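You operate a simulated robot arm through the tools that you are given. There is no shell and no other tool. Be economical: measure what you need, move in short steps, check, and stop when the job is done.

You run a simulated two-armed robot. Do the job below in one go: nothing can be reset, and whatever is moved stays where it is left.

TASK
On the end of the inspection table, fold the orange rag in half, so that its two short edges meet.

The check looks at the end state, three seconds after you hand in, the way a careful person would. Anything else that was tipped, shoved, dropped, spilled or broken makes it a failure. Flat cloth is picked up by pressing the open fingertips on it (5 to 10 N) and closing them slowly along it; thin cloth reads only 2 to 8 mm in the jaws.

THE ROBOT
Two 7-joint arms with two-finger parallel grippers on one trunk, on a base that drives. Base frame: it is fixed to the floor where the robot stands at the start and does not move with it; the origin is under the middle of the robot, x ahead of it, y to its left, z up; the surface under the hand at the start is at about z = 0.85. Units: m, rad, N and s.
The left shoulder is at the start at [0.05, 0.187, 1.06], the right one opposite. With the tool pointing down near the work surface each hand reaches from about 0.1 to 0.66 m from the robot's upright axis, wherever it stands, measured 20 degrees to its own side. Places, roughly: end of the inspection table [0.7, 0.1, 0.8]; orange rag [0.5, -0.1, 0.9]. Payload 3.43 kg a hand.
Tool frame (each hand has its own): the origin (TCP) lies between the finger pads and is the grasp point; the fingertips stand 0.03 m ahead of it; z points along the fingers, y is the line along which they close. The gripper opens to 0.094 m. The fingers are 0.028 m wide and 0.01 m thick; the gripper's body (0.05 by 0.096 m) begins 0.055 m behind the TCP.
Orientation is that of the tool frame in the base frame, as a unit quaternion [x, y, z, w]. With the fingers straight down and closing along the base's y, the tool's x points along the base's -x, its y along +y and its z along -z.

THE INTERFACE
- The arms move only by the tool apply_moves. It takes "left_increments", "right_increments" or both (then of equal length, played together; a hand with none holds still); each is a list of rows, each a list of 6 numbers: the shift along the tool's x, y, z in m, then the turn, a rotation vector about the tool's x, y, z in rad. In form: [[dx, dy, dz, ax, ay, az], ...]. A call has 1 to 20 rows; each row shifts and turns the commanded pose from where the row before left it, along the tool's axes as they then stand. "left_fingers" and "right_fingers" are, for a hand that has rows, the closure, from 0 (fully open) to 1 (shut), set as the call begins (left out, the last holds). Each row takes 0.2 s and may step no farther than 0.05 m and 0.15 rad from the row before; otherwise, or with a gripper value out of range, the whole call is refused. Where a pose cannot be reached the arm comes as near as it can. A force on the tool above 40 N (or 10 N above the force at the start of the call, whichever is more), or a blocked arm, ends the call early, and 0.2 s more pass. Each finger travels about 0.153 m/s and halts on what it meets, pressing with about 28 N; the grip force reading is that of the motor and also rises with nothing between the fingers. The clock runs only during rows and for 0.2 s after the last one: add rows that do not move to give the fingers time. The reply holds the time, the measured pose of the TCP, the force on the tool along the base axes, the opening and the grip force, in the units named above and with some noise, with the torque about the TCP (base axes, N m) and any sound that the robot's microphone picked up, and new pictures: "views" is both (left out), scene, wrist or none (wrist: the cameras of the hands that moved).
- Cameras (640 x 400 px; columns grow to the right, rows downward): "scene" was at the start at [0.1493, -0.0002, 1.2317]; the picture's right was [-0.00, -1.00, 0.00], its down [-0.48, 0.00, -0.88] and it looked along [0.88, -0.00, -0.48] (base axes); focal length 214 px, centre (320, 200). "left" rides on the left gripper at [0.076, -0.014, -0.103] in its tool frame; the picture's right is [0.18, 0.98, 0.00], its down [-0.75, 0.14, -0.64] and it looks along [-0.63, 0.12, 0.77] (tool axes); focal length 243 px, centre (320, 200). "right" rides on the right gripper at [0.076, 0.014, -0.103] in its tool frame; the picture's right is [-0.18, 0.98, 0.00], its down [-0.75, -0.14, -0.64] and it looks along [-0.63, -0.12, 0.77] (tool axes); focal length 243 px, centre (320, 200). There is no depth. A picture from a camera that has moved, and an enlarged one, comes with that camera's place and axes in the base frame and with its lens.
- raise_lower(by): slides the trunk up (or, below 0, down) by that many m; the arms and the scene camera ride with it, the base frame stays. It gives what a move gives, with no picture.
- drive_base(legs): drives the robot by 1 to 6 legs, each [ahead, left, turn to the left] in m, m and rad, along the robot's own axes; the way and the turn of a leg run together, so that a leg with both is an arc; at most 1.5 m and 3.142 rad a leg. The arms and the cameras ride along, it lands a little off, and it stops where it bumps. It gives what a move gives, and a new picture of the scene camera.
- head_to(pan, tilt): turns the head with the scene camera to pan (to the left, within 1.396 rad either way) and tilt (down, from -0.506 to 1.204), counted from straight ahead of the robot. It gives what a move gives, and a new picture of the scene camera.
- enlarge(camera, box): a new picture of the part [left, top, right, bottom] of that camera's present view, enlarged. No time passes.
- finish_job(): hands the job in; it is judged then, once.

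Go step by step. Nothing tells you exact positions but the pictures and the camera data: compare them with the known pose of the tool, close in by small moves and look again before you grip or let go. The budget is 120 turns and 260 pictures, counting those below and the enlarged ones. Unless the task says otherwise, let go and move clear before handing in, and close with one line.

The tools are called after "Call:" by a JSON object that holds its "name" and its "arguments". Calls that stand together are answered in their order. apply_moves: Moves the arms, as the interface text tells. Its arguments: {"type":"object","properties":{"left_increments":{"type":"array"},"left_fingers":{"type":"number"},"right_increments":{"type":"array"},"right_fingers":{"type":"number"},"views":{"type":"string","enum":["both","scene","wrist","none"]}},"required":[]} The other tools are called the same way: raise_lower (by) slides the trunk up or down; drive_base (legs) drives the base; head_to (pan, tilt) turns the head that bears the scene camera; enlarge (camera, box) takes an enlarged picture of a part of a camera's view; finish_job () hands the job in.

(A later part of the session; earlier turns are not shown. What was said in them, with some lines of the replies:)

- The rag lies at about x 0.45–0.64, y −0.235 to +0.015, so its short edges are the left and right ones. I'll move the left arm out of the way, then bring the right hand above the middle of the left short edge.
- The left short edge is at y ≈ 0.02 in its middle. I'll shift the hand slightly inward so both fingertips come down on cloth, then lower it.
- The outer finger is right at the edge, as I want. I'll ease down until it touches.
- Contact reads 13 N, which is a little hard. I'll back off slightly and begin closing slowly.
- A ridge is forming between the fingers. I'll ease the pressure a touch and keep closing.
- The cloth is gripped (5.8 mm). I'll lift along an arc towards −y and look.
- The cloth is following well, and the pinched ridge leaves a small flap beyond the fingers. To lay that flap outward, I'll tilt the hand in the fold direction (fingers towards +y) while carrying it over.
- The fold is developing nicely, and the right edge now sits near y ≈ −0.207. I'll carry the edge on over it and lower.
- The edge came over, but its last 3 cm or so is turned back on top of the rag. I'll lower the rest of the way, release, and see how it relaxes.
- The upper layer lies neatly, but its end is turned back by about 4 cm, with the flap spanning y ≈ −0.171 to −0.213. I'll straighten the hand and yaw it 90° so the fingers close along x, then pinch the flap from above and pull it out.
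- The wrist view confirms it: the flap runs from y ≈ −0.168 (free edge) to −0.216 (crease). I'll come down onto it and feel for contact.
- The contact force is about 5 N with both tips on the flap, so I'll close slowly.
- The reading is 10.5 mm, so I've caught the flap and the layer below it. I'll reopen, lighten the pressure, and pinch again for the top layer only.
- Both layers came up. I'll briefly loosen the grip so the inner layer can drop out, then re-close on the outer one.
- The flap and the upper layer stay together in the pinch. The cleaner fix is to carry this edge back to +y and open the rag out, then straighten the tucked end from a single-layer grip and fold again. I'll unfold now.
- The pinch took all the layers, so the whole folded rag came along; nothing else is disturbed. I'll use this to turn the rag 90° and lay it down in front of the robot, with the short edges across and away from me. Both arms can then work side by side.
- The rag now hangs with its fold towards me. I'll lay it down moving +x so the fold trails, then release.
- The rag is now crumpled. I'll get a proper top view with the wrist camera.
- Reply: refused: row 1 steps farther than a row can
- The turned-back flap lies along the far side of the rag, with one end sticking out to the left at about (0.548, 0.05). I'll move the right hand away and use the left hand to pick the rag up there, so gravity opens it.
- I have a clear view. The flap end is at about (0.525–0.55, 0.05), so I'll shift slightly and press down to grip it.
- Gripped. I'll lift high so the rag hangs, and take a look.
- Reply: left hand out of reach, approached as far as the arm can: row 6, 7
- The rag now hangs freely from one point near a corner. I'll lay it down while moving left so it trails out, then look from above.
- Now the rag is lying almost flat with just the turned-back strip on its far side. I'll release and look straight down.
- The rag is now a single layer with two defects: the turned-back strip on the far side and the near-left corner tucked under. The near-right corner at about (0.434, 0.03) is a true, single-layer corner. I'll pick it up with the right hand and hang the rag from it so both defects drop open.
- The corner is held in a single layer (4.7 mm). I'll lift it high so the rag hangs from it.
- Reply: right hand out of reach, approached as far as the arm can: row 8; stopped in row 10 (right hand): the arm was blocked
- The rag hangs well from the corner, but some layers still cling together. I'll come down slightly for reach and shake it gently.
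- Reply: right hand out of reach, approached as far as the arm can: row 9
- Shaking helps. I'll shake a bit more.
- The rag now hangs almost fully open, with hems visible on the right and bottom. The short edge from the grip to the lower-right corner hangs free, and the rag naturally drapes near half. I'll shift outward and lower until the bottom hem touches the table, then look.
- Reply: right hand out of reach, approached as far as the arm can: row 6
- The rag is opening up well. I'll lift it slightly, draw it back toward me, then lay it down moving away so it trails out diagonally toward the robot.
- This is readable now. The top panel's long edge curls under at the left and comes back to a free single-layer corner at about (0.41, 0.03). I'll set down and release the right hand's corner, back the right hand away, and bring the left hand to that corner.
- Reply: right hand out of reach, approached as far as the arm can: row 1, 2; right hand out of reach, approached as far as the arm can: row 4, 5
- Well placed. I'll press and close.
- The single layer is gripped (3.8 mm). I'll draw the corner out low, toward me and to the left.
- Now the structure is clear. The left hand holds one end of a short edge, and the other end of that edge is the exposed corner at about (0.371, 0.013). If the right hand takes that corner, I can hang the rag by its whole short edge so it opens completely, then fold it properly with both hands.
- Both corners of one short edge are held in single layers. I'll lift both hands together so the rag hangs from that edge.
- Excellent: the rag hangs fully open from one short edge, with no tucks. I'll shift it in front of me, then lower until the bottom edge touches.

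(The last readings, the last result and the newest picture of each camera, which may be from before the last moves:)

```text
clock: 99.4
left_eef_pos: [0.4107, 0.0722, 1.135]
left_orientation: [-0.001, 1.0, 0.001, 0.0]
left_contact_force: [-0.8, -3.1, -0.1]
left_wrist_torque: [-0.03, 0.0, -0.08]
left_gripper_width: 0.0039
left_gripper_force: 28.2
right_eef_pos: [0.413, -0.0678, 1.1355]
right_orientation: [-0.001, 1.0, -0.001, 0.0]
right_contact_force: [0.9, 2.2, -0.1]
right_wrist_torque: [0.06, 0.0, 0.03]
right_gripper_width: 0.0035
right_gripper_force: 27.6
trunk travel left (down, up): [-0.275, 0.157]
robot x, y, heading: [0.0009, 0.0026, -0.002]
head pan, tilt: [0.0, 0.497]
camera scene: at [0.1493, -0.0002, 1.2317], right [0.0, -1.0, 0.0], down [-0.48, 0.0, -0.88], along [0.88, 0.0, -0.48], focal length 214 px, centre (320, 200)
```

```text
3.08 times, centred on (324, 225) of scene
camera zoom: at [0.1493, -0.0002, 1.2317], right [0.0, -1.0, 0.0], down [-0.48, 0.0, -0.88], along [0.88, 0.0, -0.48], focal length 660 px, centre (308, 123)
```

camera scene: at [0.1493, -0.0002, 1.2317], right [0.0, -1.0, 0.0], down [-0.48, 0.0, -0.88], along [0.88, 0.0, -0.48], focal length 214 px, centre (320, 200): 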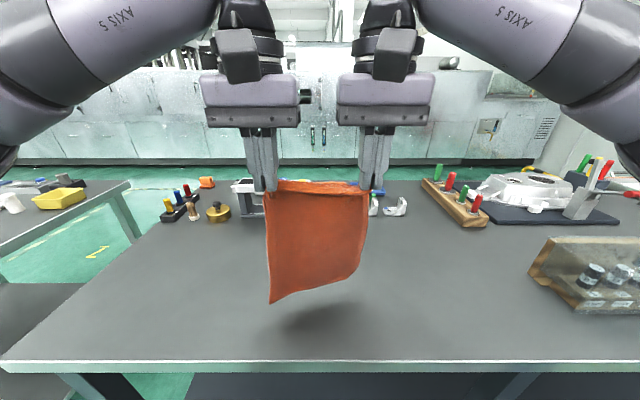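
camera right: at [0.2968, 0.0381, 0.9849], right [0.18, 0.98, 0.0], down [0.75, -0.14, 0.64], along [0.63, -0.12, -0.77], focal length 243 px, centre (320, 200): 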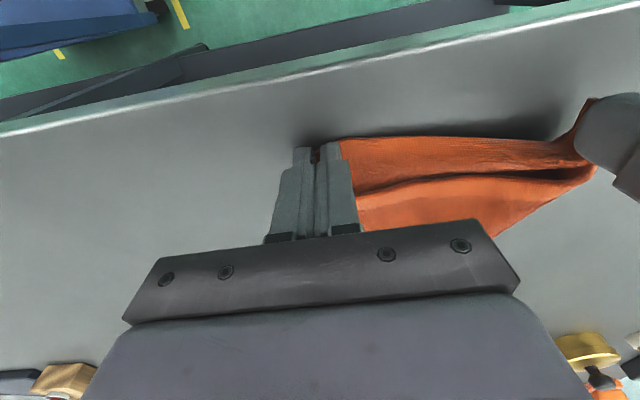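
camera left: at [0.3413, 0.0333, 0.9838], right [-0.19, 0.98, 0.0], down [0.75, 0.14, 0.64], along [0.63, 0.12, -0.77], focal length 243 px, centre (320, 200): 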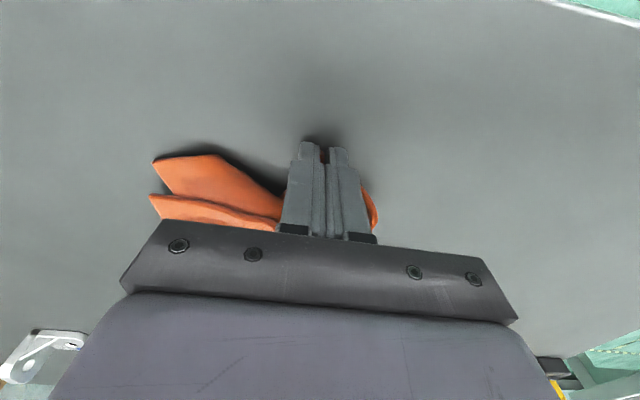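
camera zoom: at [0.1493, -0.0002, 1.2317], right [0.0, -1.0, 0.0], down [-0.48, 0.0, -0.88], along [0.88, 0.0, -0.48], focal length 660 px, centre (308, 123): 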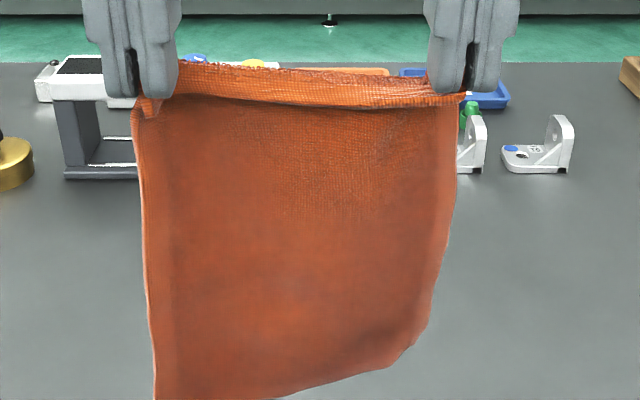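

The rag hangs flat, but the lower-right corner seems slightly curled back. I'll give it a small shake to free it.

Call:
{"name": "apply_moves", "arguments": {"left_increments": [[0.045, 0, 0, 0, 0, 0], [-0.045, 0, 0, 0, 0, 0], [0.045, 0, 0, 0, 0, 0], [-0.045, 0, 0, 0, 0, 0], [0, 0, 0.03, 0, 0, 0], [0, 0, -0.03, 0, 0, 0], [0, 0, 0, 0, 0, 0], [0, 0, 0, 0, 0, 0], [0, 0, 0, 0, 0, 0]], "right_increments": [[0.045, 0, 0, 0, 0, 0], [-0.045, 0, 0, 0, 0, 0], [0.045, 0, 0, 0, 0, 0], [-0.045, 0, 0, 0, 0, 0], [0, 0, 0.03, 0, 0, 0], [0, 0, -0.03, 0, 0, 0], [0, 0, 0, 0, 0, 0], [0, 0, 0, 0, 0, 0], [0, 0, 0, 0, 0, 0]], "views": "scene"}}

Call:
{"name": "enlarge", "arguments": {"camera": "scene", "box": [220, 180, 428, 310]}}

```text
clock: 101.4
left_eef_pos: [0.4126, 0.0722, 1.1366]
left_orientation: [-0.001, 1.0, 0.0, 0.0]
left_contact_force: [0.1, -2.5, -0.3]
left_wrist_torque: [-0.05, 0.02, -0.07]
left_gripper_width: 0.0037
left_gripper_force: 28.5
right_eef_pos: [0.4144, -0.0671, 1.1366]
right_orientation: [0.001, 1.0, 0.0, 0.0]
right_contact_force: [-0.1, 2.6, -0.5]
right_wrist_torque: [0.06, -0.03, 0.05]
right_gripper_width: 0.0034
right_gripper_force: 28.2
trunk travel left (down, up): [-0.275, 0.157]
robot x, y, heading: [0.0015, 0.0014, -0.002]
head pan, tilt: [0.0, 0.497]
camera scene: at [0.1493, -0.0002, 1.2317], right [0.0, -1.0, 0.0], down [-0.48, 0.0, -0.88], along [0.88, 0.0, -0.48], focal length 214 px, centre (320, 200)
```

scene: 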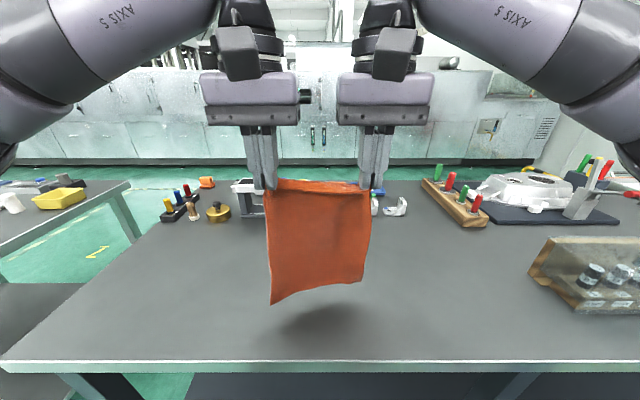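

```text
3.08 times, centred on (324, 245) of scene
camera zoom: at [0.1493, -0.0002, 1.2317], right [0.0, -1.0, 0.0], down [-0.48, 0.0, -0.88], along [0.88, 0.0, -0.48], focal length 660 px, centre (308, 62)
```

zoom: 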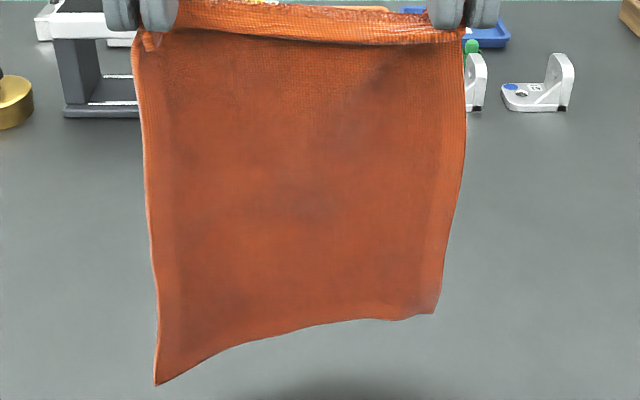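

The rag is fully open now. I'll lower it, laying the first half on the table while moving away.

Call:
{"name": "apply_moves", "arguments": {"left_increments": [[0, 0, 0.012, 0, 0, 0], [0, 0, 0.012, 0, 0, 0], [-0.012, 0, 0.015, 0, 0, 0], [-0.016, 0, 0.015, 0, 0, 0], [-0.016, 0, 0.015, 0, 0, 0], [-0.016, 0, 0.015, 0, 0, 0], [-0.016, 0, 0.015, 0, 0, 0], [-0.016, 0, 0.015, 0, 0, 0], [-0.016, 0, 0.015, 0, 0, 0], [-0.01, 0, 0.01, 0, 0, 0], [0, 0, 0, 0, 0, 0]], "right_increments": [[0, 0, 0.012, 0, 0, 0], [0, 0, 0.012, 0, 0, 0], [-0.012, 0, 0.015, 0, 0, 0], [-0.016, 0, 0.015, 0, 0, 0], [-0.016, 0, 0.015, 0, 0, 0], [-0.016, 0, 0.015, 0, 0, 0], [-0.016, 0, 0.015, 0, 0, 0], [-0.016, 0, 0.015, 0, 0, 0], [-0.016, 0, 0.015, 0, 0, 0], [-0.01, 0, 0.01, 0, 0, 0], [0, 0, 0, 0, 0, 0]], "views": "scene"}}

Call:
{"name": "enlarge", "arguments": {"camera": "scene", "box": [230, 200, 406, 310]}}

```text
clock: 103.8
left_eef_pos: [0.5274, 0.0703, 0.997]
left_orientation: [0.0, 1.0, 0.001, 0.0]
left_contact_force: [-0.2, -1.9, -1.3]
left_wrist_torque: [-0.06, 0.04, -0.07]
left_gripper_width: 0.0035
left_gripper_force: 27.6
right_eef_pos: [0.5332, -0.0673, 0.9967]
right_orientation: [0.0, 1.0, 0.0, 0.0]
right_contact_force: [0.6, 2.0, -0.5]
right_wrist_torque: [0.07, -0.03, 0.06]
right_gripper_width: 0.0034
right_gripper_force: 28.2
trunk travel left (down, up): [-0.275, 0.157]
robot x, y, heading: [-0.004, -0.0005, -0.001]
head pan, tilt: [0.0, 0.497]
camera scene: at [0.1493, -0.0002, 1.2317], right [0.0, -1.0, 0.0], down [-0.48, 0.0, -0.88], along [0.88, 0.0, -0.48], focal length 214 px, centre (320, 200)
```

scene: 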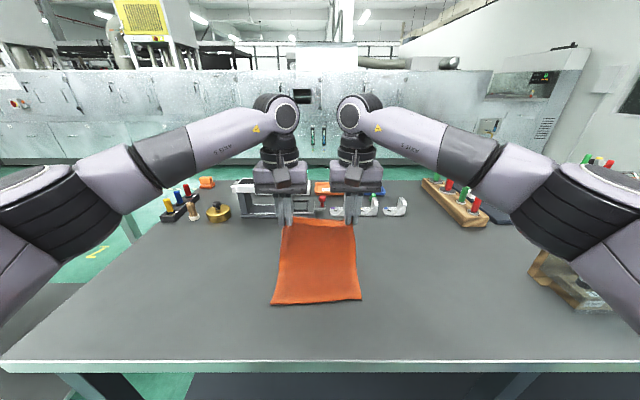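

```text
3.64 times, centred on (318, 255) of scene
camera zoom: at [0.1493, -0.0002, 1.2317], right [0.0, -1.0, 0.0], down [-0.48, 0.0, -0.88], along [0.88, 0.0, -0.48], focal length 780 px, centre (327, 0)
```

zoom: 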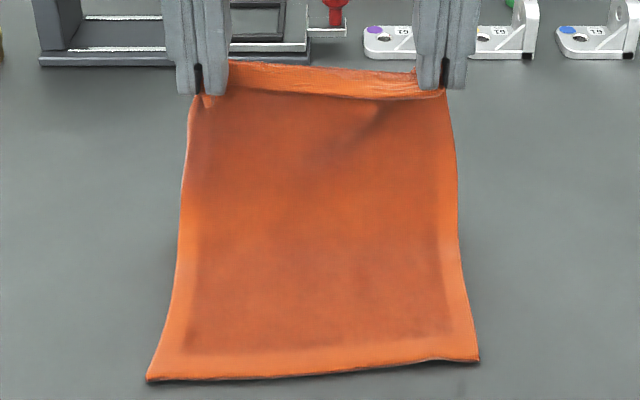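

That's laid out beautifully; the near edge lies at x ≈ 0.416 (left) to 0.427 (right). Now I'll fold by bringing the held edge back over to the near edge with both hands.

Call:
{"name": "apply_moves", "arguments": {"left_increments": [[-0.02, 0, 0.01, 0, 0, 0], [0, 0, 0, 0, 0, 0], [0.012, 0, 0.005, 0, 0, 0], [0.015, 0, 0.006, 0, 0, 0], [0.015, 0, 0.008, 0, 0, 0], [0.015, 0, 0.009, 0, 0, 0], [0.015, 0, 0.01, 0, 0, 0], [0.015, 0, 0.01, 0, 0, 0], [0.015, 0, 0.01, 0, 0, 0], [0.013, 0, 0.008, 0, 0, 0], [0, 0, 0, 0, 0, 0]], "right_increments": [[-0.02, 0, 0.01, 0, 0, 0], [0, 0, 0, 0, 0, 0], [0.012, 0, 0.005, 0, 0, 0], [0.015, 0, 0.006, 0, 0, 0], [0.015, 0, 0.008, 0, 0, 0], [0.015, 0, 0.009, 0, 0, 0], [0.015, 0, 0.01, 0, 0, 0], [0.015, 0, 0.01, 0, 0, 0], [0.015, 0, 0.01, 0, 0, 0], [0.011, 0, 0.008, 0, 0, 0], [0, 0, 0, 0, 0, 0]], "views": "both"}}

Call:
{"name": "enlarge", "arguments": {"camera": "scene", "box": [230, 210, 406, 320]}}

```text
clock: 106.2
left_eef_pos: [0.4341, 0.0706, 0.9213]
left_orientation: [-0.002, 1.0, 0.0, 0.0]
left_contact_force: [-0.6, -2.3, -0.2]
left_wrist_torque: [-0.09, 0.01, -0.13]
left_gripper_width: 0.0039
left_gripper_force: 28.3
right_eef_pos: [0.4393, -0.0675, 0.9204]
right_orientation: [0.0, 1.0, 0.0, -0.001]
right_contact_force: [-0.5, 2.0, 0.2]
right_wrist_torque: [0.04, 0.04, 0.07]
right_gripper_width: 0.0034
right_gripper_force: 28.3
trunk travel left (down, up): [-0.275, 0.157]
robot x, y, heading: [0.0007, 0.0009, 0.001]
head pan, tilt: [0.0, 0.497]
camera scene: at [0.1493, -0.0002, 1.2317], right [0.0, -1.0, 0.0], down [-0.48, 0.0, -0.88], along [0.88, 0.0, -0.48], focal length 214 px, centre (320, 200)
camera right: at [0.364, -0.0535, 1.023], right [0.18, 0.98, 0.0], down [0.75, -0.14, 0.64], along [0.63, -0.12, -0.77], focal length 243 px, centre (320, 200)
camera left: at [0.3569, 0.0569, 1.022], right [-0.19, 0.98, 0.0], down [0.75, 0.14, 0.64], along [0.63, 0.12, -0.77], focal length 243 px, centre (320, 200)
```

scene: 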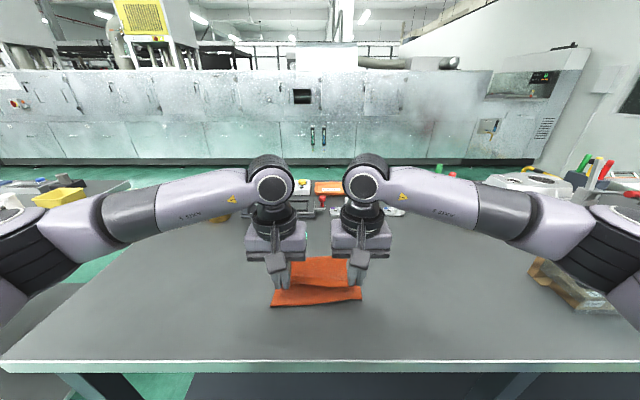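
right: 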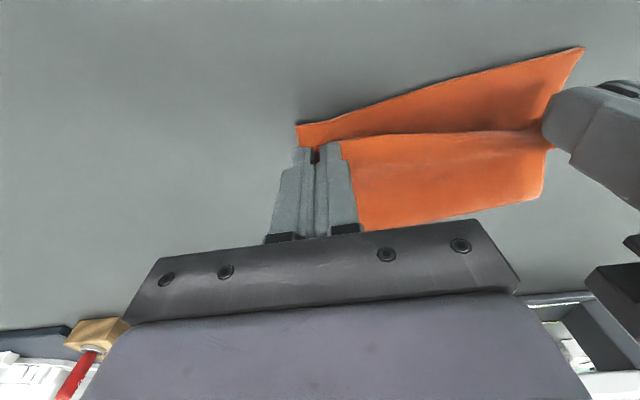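
left: 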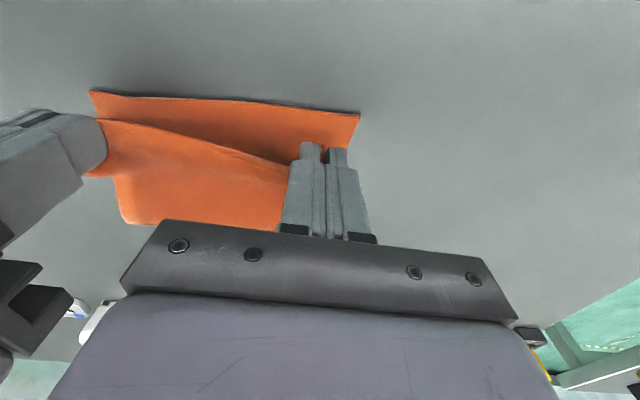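

```text
3.64 times, centred on (318, 265) of scene
camera zoom: at [0.1493, -0.0002, 1.2317], right [0.0, -1.0, 0.0], down [-0.48, 0.0, -0.88], along [0.88, 0.0, -0.48], focal length 780 px, centre (327, -36)
```

zoom: 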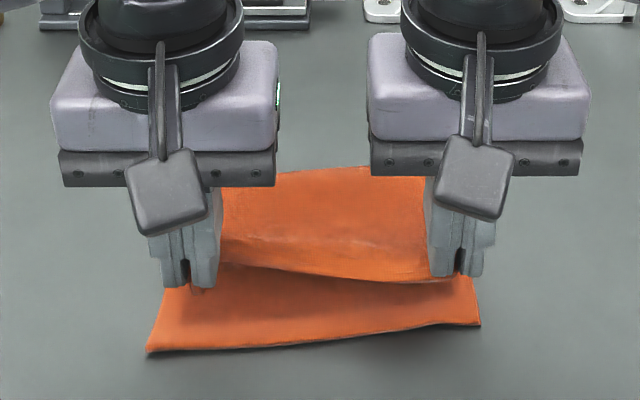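

The fold is coming over nicely. The lower edge runs from (0.414, 0.094) to (0.429, −0.083) and the upper edge is about 3 cm short on the left, so I'll bring the left hand in more than the right while lowering.

Call:
{"name": "apply_moves", "arguments": {"left_increments": [[0.01, 0, 0.006, 0, 0, 0], [0.01, 0, 0.006, 0, 0, 0], [0.008, 0, 0.006, 0, 0, 0], [0, 0, 0.004, 0, 0, 0], [0, 0, 0, 0, 0, 0]], "right_increments": [[0.003, 0, 0.006, 0, 0, 0], [0.003, 0, 0.006, 0, 0, 0], [0, 0, 0.006, 0, 0, 0], [0, 0, 0.004, 0, 0, 0], [0, 0, 0, 0, 0, 0]], "views": "both"}}

Call:
{"name": "enlarge", "arguments": {"camera": "scene", "box": [230, 210, 406, 320]}}

```text
clock: 107.4
left_eef_pos: [0.4038, 0.0697, 0.8986]
left_orientation: [0.0, 1.0, 0.0, 0.0]
left_contact_force: [0.7, -2.6, 0.7]
left_wrist_torque: [-0.12, -0.01, -0.08]
left_gripper_width: 0.0038
left_gripper_force: 28.8
right_eef_pos: [0.4351, -0.0678, 0.8988]
right_orientation: [0.0, 1.0, 0.0, 0.0]
right_contact_force: [-0.7, 2.3, 0.1]
right_wrist_torque: [0.14, -0.03, 0.04]
right_gripper_width: 0.0036
right_gripper_force: 27.6
trunk travel left (down, up): [-0.275, 0.157]
robot x, y, heading: [0.0014, 0.0001, 0.002]
head pan, tilt: [0.0, 0.497]
camera scene: at [0.1493, -0.0002, 1.2317], right [0.0, -1.0, 0.0], down [-0.48, 0.0, -0.88], along [0.88, 0.0, -0.48], focal length 214 px, centre (320, 200)
camera right: at [0.3584, -0.0539, 1.0007], right [0.18, 0.98, 0.0], down [0.75, -0.14, 0.64], along [0.63, -0.12, -0.77], focal length 243 px, centre (320, 200)
camera left: at [0.3282, 0.0566, 1.0002], right [-0.18, 0.98, 0.0], down [0.75, 0.14, 0.64], along [0.63, 0.12, -0.77], focal length 243 px, centre (320, 200)
```

scene: 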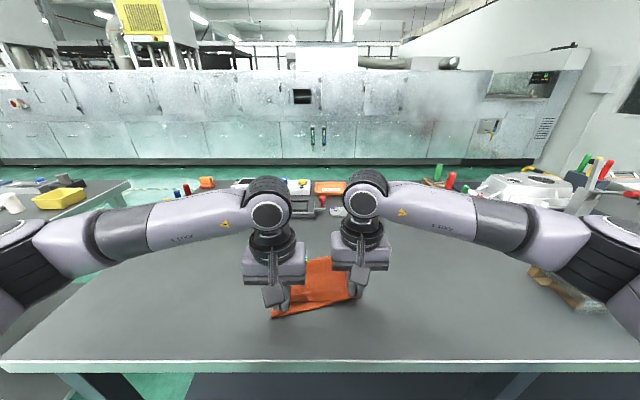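
right: 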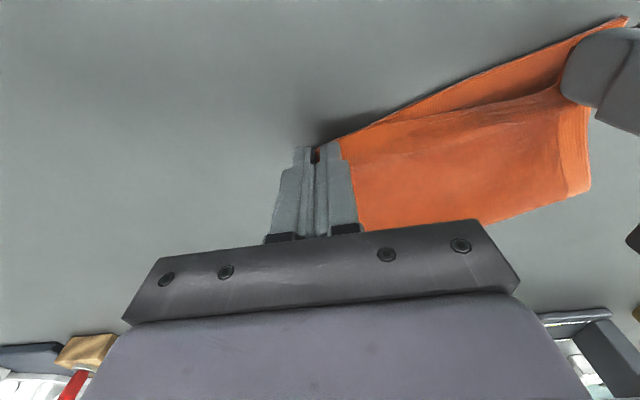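
left: 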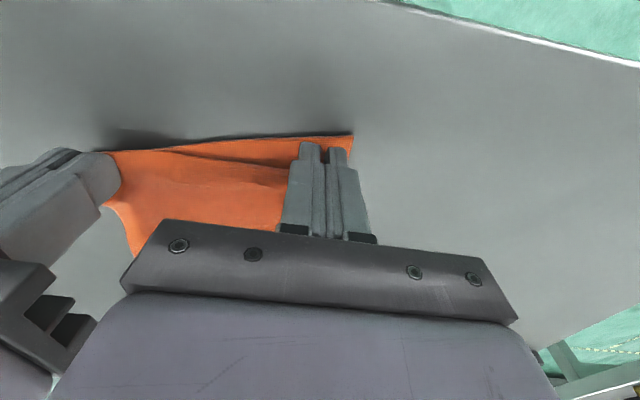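

```text
3.64 times, centred on (318, 265) of scene
camera zoom: at [0.1493, -0.0002, 1.2317], right [0.0, -1.0, 0.0], down [-0.48, 0.0, -0.88], along [0.88, 0.0, -0.48], focal length 780 px, centre (327, -36)
```

zoom: 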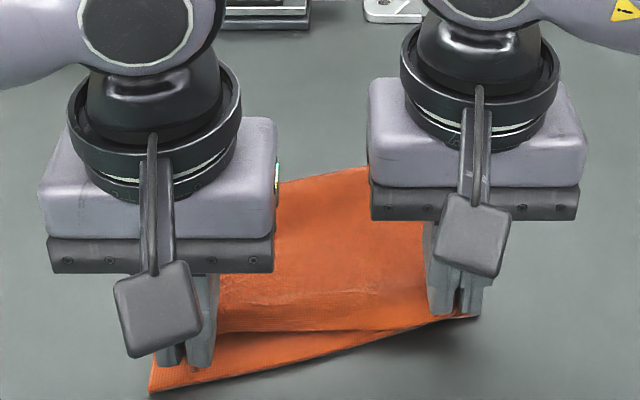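

Matched on the right; on the left the lower corner was dragged a little and the upper edge is still about 2 cm short. I'll lift the left hand slightly, shift it, and set it down.

Call:
{"name": "apply_moves", "arguments": {"left_increments": [[0, 0, -0.012, 0, 0, 0], [0.006, 0, -0.006, 0, 0, 0], [0.008, 0, 0, 0, 0, 0], [0.007, 0, 0, 0, 0, 0], [0, 0, 0.01, 0, 0, 0], [0, 0, 0.01, 0, 0, 0], [0, 0, 0, 0, 0, 0]], "views": "wrist"}}

Call:
{"name": "enlarge", "arguments": {"camera": "right", "box": [280, 0, 640, 225]}}

```text
clock: 109.0
left_eef_pos: [0.3837, 0.0721, 0.8961]
left_orientation: [-0.001, 1.0, -0.001, 0.0]
left_contact_force: [2.0, -5.9, -0.2]
left_wrist_torque: [-0.19, -0.08, -0.09]
left_gripper_width: 0.004
left_gripper_force: 27.9
right_eef_pos: [0.4341, -0.0678, 0.8988]
right_orientation: [0.0, 1.0, 0.0, 0.0]
right_contact_force: [-2.1, 6.3, -0.3]
right_wrist_torque: [0.21, 0.1, 0.09]
right_gripper_width: 0.0036
right_gripper_force: 28.3
trunk travel left (down, up): [-0.275, 0.157]
robot x, y, heading: [-0.0, 0.0016, -0.0]
head pan, tilt: [0.0, 0.497]
camera left: at [0.3081, 0.0572, 0.9975], right [-0.18, 0.98, 0.0], down [0.75, 0.14, 0.64], along [0.63, 0.12, -0.77], focal length 243 px, centre (320, 200)
```

left: 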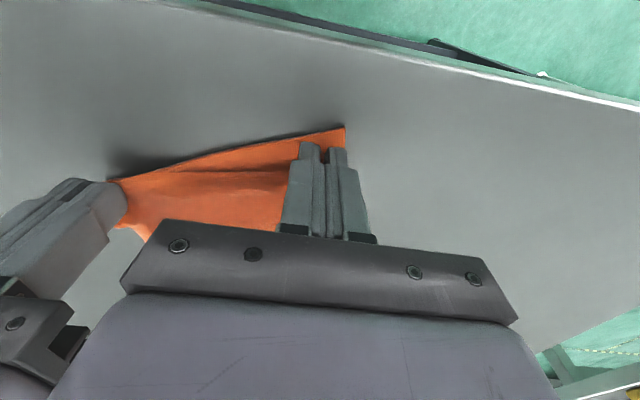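

```text
1.78 times, centred on (460, 112) of right
camera zoom: at [0.3584, -0.0538, 1.0009], right [0.18, 0.98, 0.0], down [0.75, -0.14, 0.64], along [0.63, -0.12, -0.77], focal length 431 px, centre (71, 356)
```

zoom: 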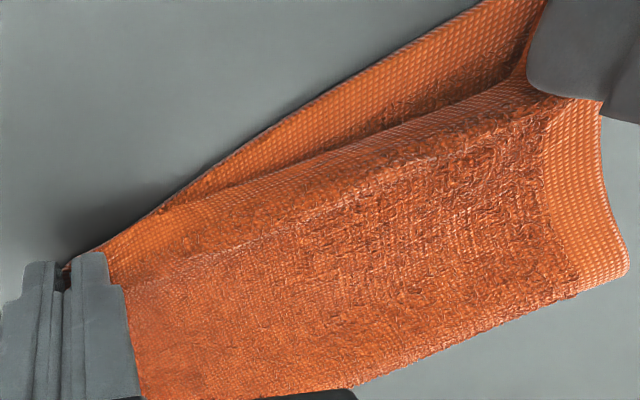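

The lower corner follows the left hand, so pulling further doesn't help. I'll set both hands down, release, back off straight up, and inspect.

Call:
{"name": "apply_moves", "arguments": {"left_increments": [[0, -0.004, 0.003, 0, 0, 0], [0, 0, 0.002, 0, 0, 0], [0, 0, 0, 0, 0, 0]], "right_increments": [[0, 0.002, 0.004, 0, 0, 0], [0, 0, 0.003, 0, 0, 0], [0, 0, 0, 0, 0, 0]], "views": "none"}}

Call:
{"name": "apply_moves", "arguments": {"left_increments": [[0, 0, 0, 0, 0, 0], [0, 0, 0, 0, 0, 0], [0, 0, -0.02, 0, 0, 0], [0, 0, -0.04, 0, 0, 0], [0, 0.02, -0.04, 0, 0, 0], [0, 0.045, -0.02, 0, 0, 0], [0, 0.045, 0, 0, 0, 0], [0, 0.045, 0, 0, 0, 0], [0, 0, 0, 0, 0, 0]], "right_increments": [[0, 0, 0, 0, 0, 0], [0, 0, 0, 0, 0, 0], [0, 0, -0.02, 0, 0, 0], [0, 0, -0.04, 0, 0, 0], [0.01, 0, -0.04, 0, 0, 0], [0.02, 0, -0.04, 0, 0, 0], [0.02, 0, -0.02, 0, 0, 0], [0.02, 0, 0, 0, 0, 0], [0, 0, 0, 0, 0, 0]], "left_fingers": 0.8, "right_fingers": 0.8, "views": "both"}}

Call:
{"name": "enlarge", "arguments": {"camera": "scene", "box": [230, 220, 406, 330]}}

```text
clock: 109.8
left_eef_pos: [0.3843, 0.0685, 0.891]
left_orientation: [0.0, 1.0, 0.0, 0.0]
left_contact_force: [0.8, -2.0, 1.2]
left_wrist_torque: [-0.03, -0.01, -0.11]
left_gripper_width: 0.0038
left_gripper_force: 27.9
right_eef_pos: [0.4334, -0.0663, 0.8921]
right_orientation: [0.0, 1.0, -0.001, 0.001]
right_contact_force: [-0.1, 1.4, 0.4]
right_wrist_torque: [0.07, 0.02, 0.04]
right_gripper_width: 0.0037
right_gripper_force: 28.1
trunk travel left (down, up): [-0.275, 0.157]
robot x, y, heading: [0.0, 0.0027, 0.002]
head pan, tilt: [0.0, 0.497]
```

```text
clock: 111.8
left_eef_pos: [0.3836, 0.2211, 1.0109]
left_orientation: [0.0, 1.0, 0.001, 0.0]
left_contact_force: [0.0, 0.4, -0.5]
left_wrist_torque: [-0.02, -0.01, -0.02]
left_gripper_width: 0.0188
left_gripper_force: 0.0
right_eef_pos: [0.3631, -0.0666, 1.0516]
right_orientation: [0.0, 1.0, -0.001, 0.0]
right_contact_force: [0.5, -0.5, 0.8]
right_wrist_torque: [0.01, 0.02, 0.0]
right_gripper_width: 0.0191
right_gripper_force: 0.1
trunk travel left (down, up): [-0.275, 0.157]
robot x, y, heading: [0.0011, 0.0013, 0.004]
head pan, tilt: [0.0, 0.497]
camera scene: at [0.1493, -0.0002, 1.2317], right [0.0, -1.0, 0.0], down [-0.48, 0.0, -0.88], along [0.88, 0.0, -0.48], focal length 214 px, centre (320, 200)
camera right: at [0.2875, -0.0516, 1.1546], right [0.18, 0.98, 0.0], down [0.75, -0.14, 0.64], along [0.63, -0.12, -0.77], focal length 243 px, centre (320, 200)
camera left: at [0.3084, 0.2078, 1.1125], right [-0.18, 0.98, 0.0], down [0.75, 0.14, 0.64], along [0.63, 0.12, -0.77], focal length 243 px, centre (320, 200)
```

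scene: 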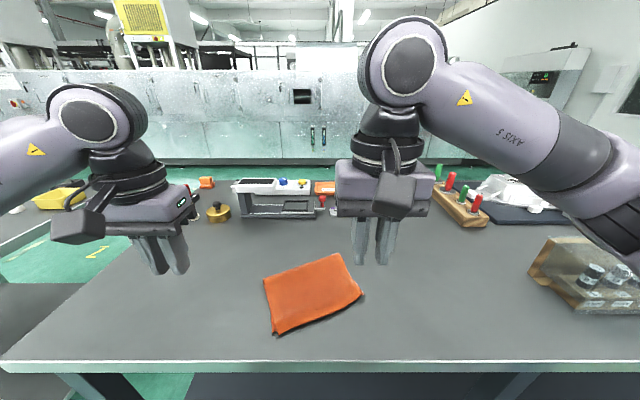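
right: 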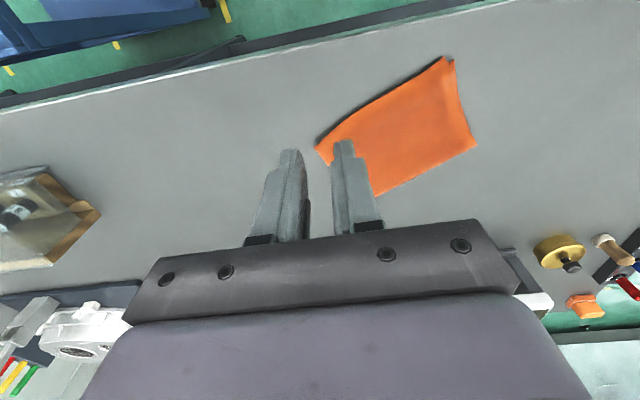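
left: 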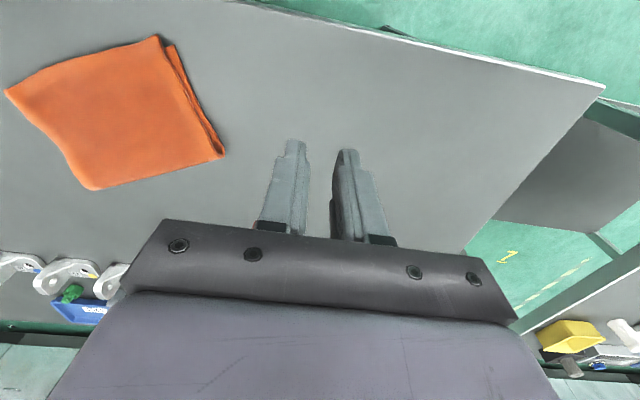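

```text
3.64 times, centred on (318, 275) of scene
camera zoom: at [0.1493, -0.0002, 1.2317], right [0.0, -1.0, 0.0], down [-0.48, 0.0, -0.88], along [0.88, 0.0, -0.48], focal length 780 px, centre (327, -73)
```

zoom: 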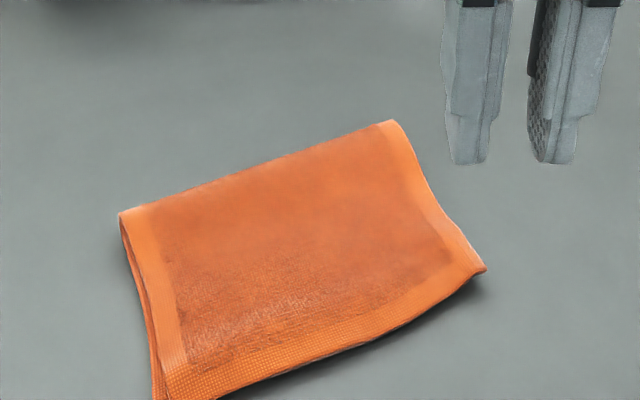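

That looks like a clean half fold. I'll check the edges up close.

Call:
{"name": "enlarge", "arguments": {"camera": "scene", "box": [250, 270, 378, 350]}}

Call:
{"name": "enlarge", "arguments": {"camera": "left", "box": [0, 20, 256, 200]}}

Call:
{"name": "enlarge", "arguments": {"camera": "right", "box": [300, 40, 500, 200]}}

```text
5.00 times, centred on (314, 310) of scene
camera zoom: at [0.1493, -0.0002, 1.2317], right [0.0, -1.0, 0.0], down [-0.48, 0.0, -0.88], along [0.88, 0.0, -0.48], focal length 1072 px, centre (350, -350)
```

zoom: 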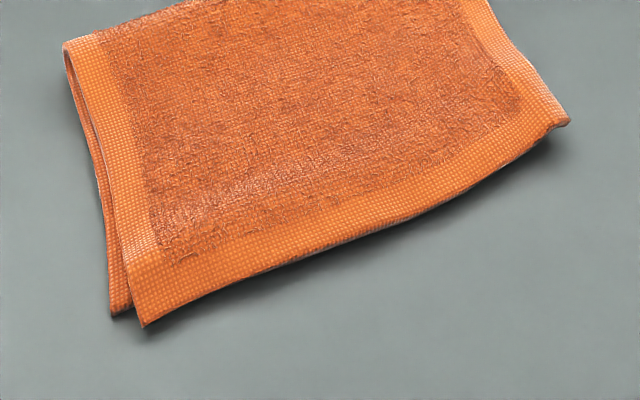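

```text
2.22 times, centred on (128, 110) of left
camera zoom: at [0.3084, 0.2078, 1.1125], right [-0.18, 0.98, 0.0], down [0.75, 0.14, 0.64], along [0.63, 0.12, -0.77], focal length 539 px, centre (747, 400)
```

zoom: 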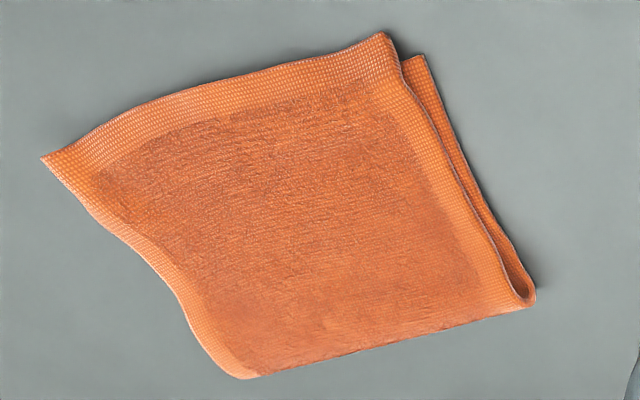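

```text
2.50 times, centred on (400, 120) of right
camera zoom: at [0.2875, -0.0516, 1.1546], right [0.18, 0.98, 0.0], down [0.75, -0.14, 0.64], along [0.63, -0.12, -0.77], focal length 606 px, centre (120, 400)
```

zoom: 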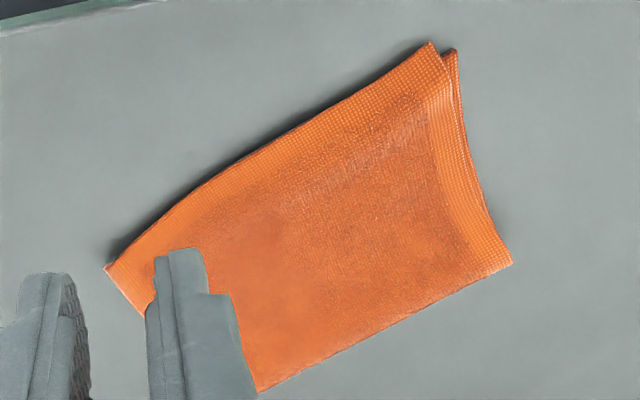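

The fold is clean, with both short edges aligned to within a few millimetres and nothing tucked. I'll move the right hand clear and hand in.

Call:
{"name": "apply_moves", "arguments": {"right_increments": [[0, -0.045, -0.01, 0, 0, 0], [0, -0.045, -0.01, 0, 0, 0], [0, -0.045, 0, 0, 0, 0], [0, -0.045, 0, 0, 0, 0], [0, -0.04, 0, 0, 0, 0]], "views": "scene"}}

Call:
{"name": "enlarge", "arguments": {"camera": "scene", "box": [230, 240, 390, 340]}}

```text
clock: 113.0
left_eef_pos: [0.3859, 0.2212, 1.0111]
left_orientation: [0.0, 1.0, 0.0, 0.0]
left_contact_force: [0.1, 0.4, -0.4]
left_wrist_torque: [0.02, -0.01, 0.02]
left_gripper_width: 0.0189
left_gripper_force: 0.0
right_eef_pos: [0.3639, -0.2863, 1.0718]
right_orientation: [0.0, 1.0, 0.0, 0.0]
right_contact_force: [-0.4, 0.6, -0.7]
right_wrist_torque: [-0.02, 0.0, 0.03]
right_gripper_width: 0.0189
right_gripper_force: 0.2
trunk travel left (down, up): [-0.275, 0.157]
robot x, y, heading: [0.0043, -0.001, 0.004]
head pan, tilt: [0.0, 0.497]
camera scene: at [0.1491, -0.0005, 1.2317], right [0.0, -1.0, 0.0], down [-0.48, 0.0, -0.88], along [0.88, 0.0, -0.48], focal length 214 px, centre (320, 200)
```

scene: 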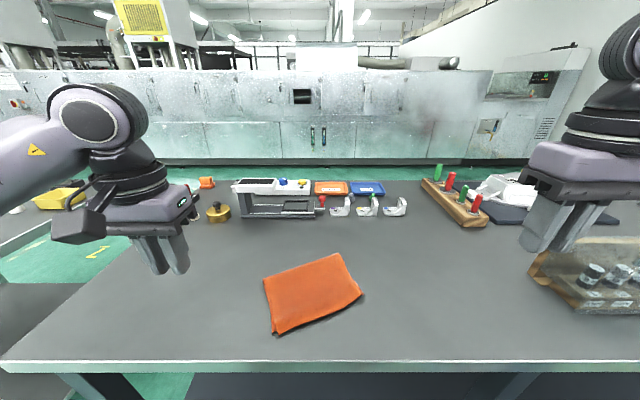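

```text
4.00 times, centred on (310, 290) of scene
camera zoom: at [0.1491, -0.0005, 1.2317], right [0.0, -1.0, 0.0], down [-0.48, 0.0, -0.88], along [0.88, 0.0, -0.48], focal length 858 px, centre (360, -160)
```

zoom: 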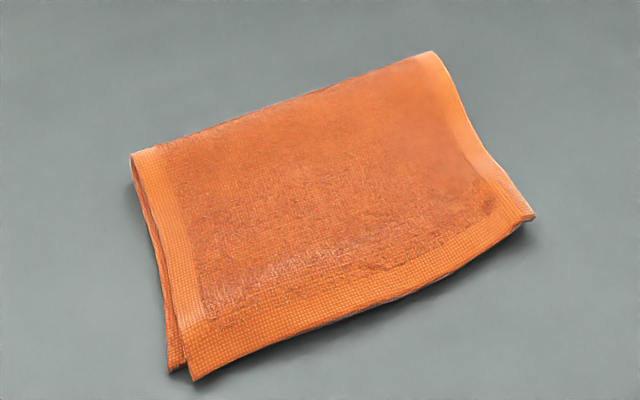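

The rag lies neatly folded in half with its short edges together. Both hands are clear and everything else is where it was, so I'm handing in.

Call:
{"name": "finish_job", "arguments": {}}

```text
The job is handed in.
```

The orange rag is folded in half with its two short edges meeting to within a few millimetres. It sits a little nearer the front and further left than where it started, at a slight angle, and nothing else on the table was disturbed.
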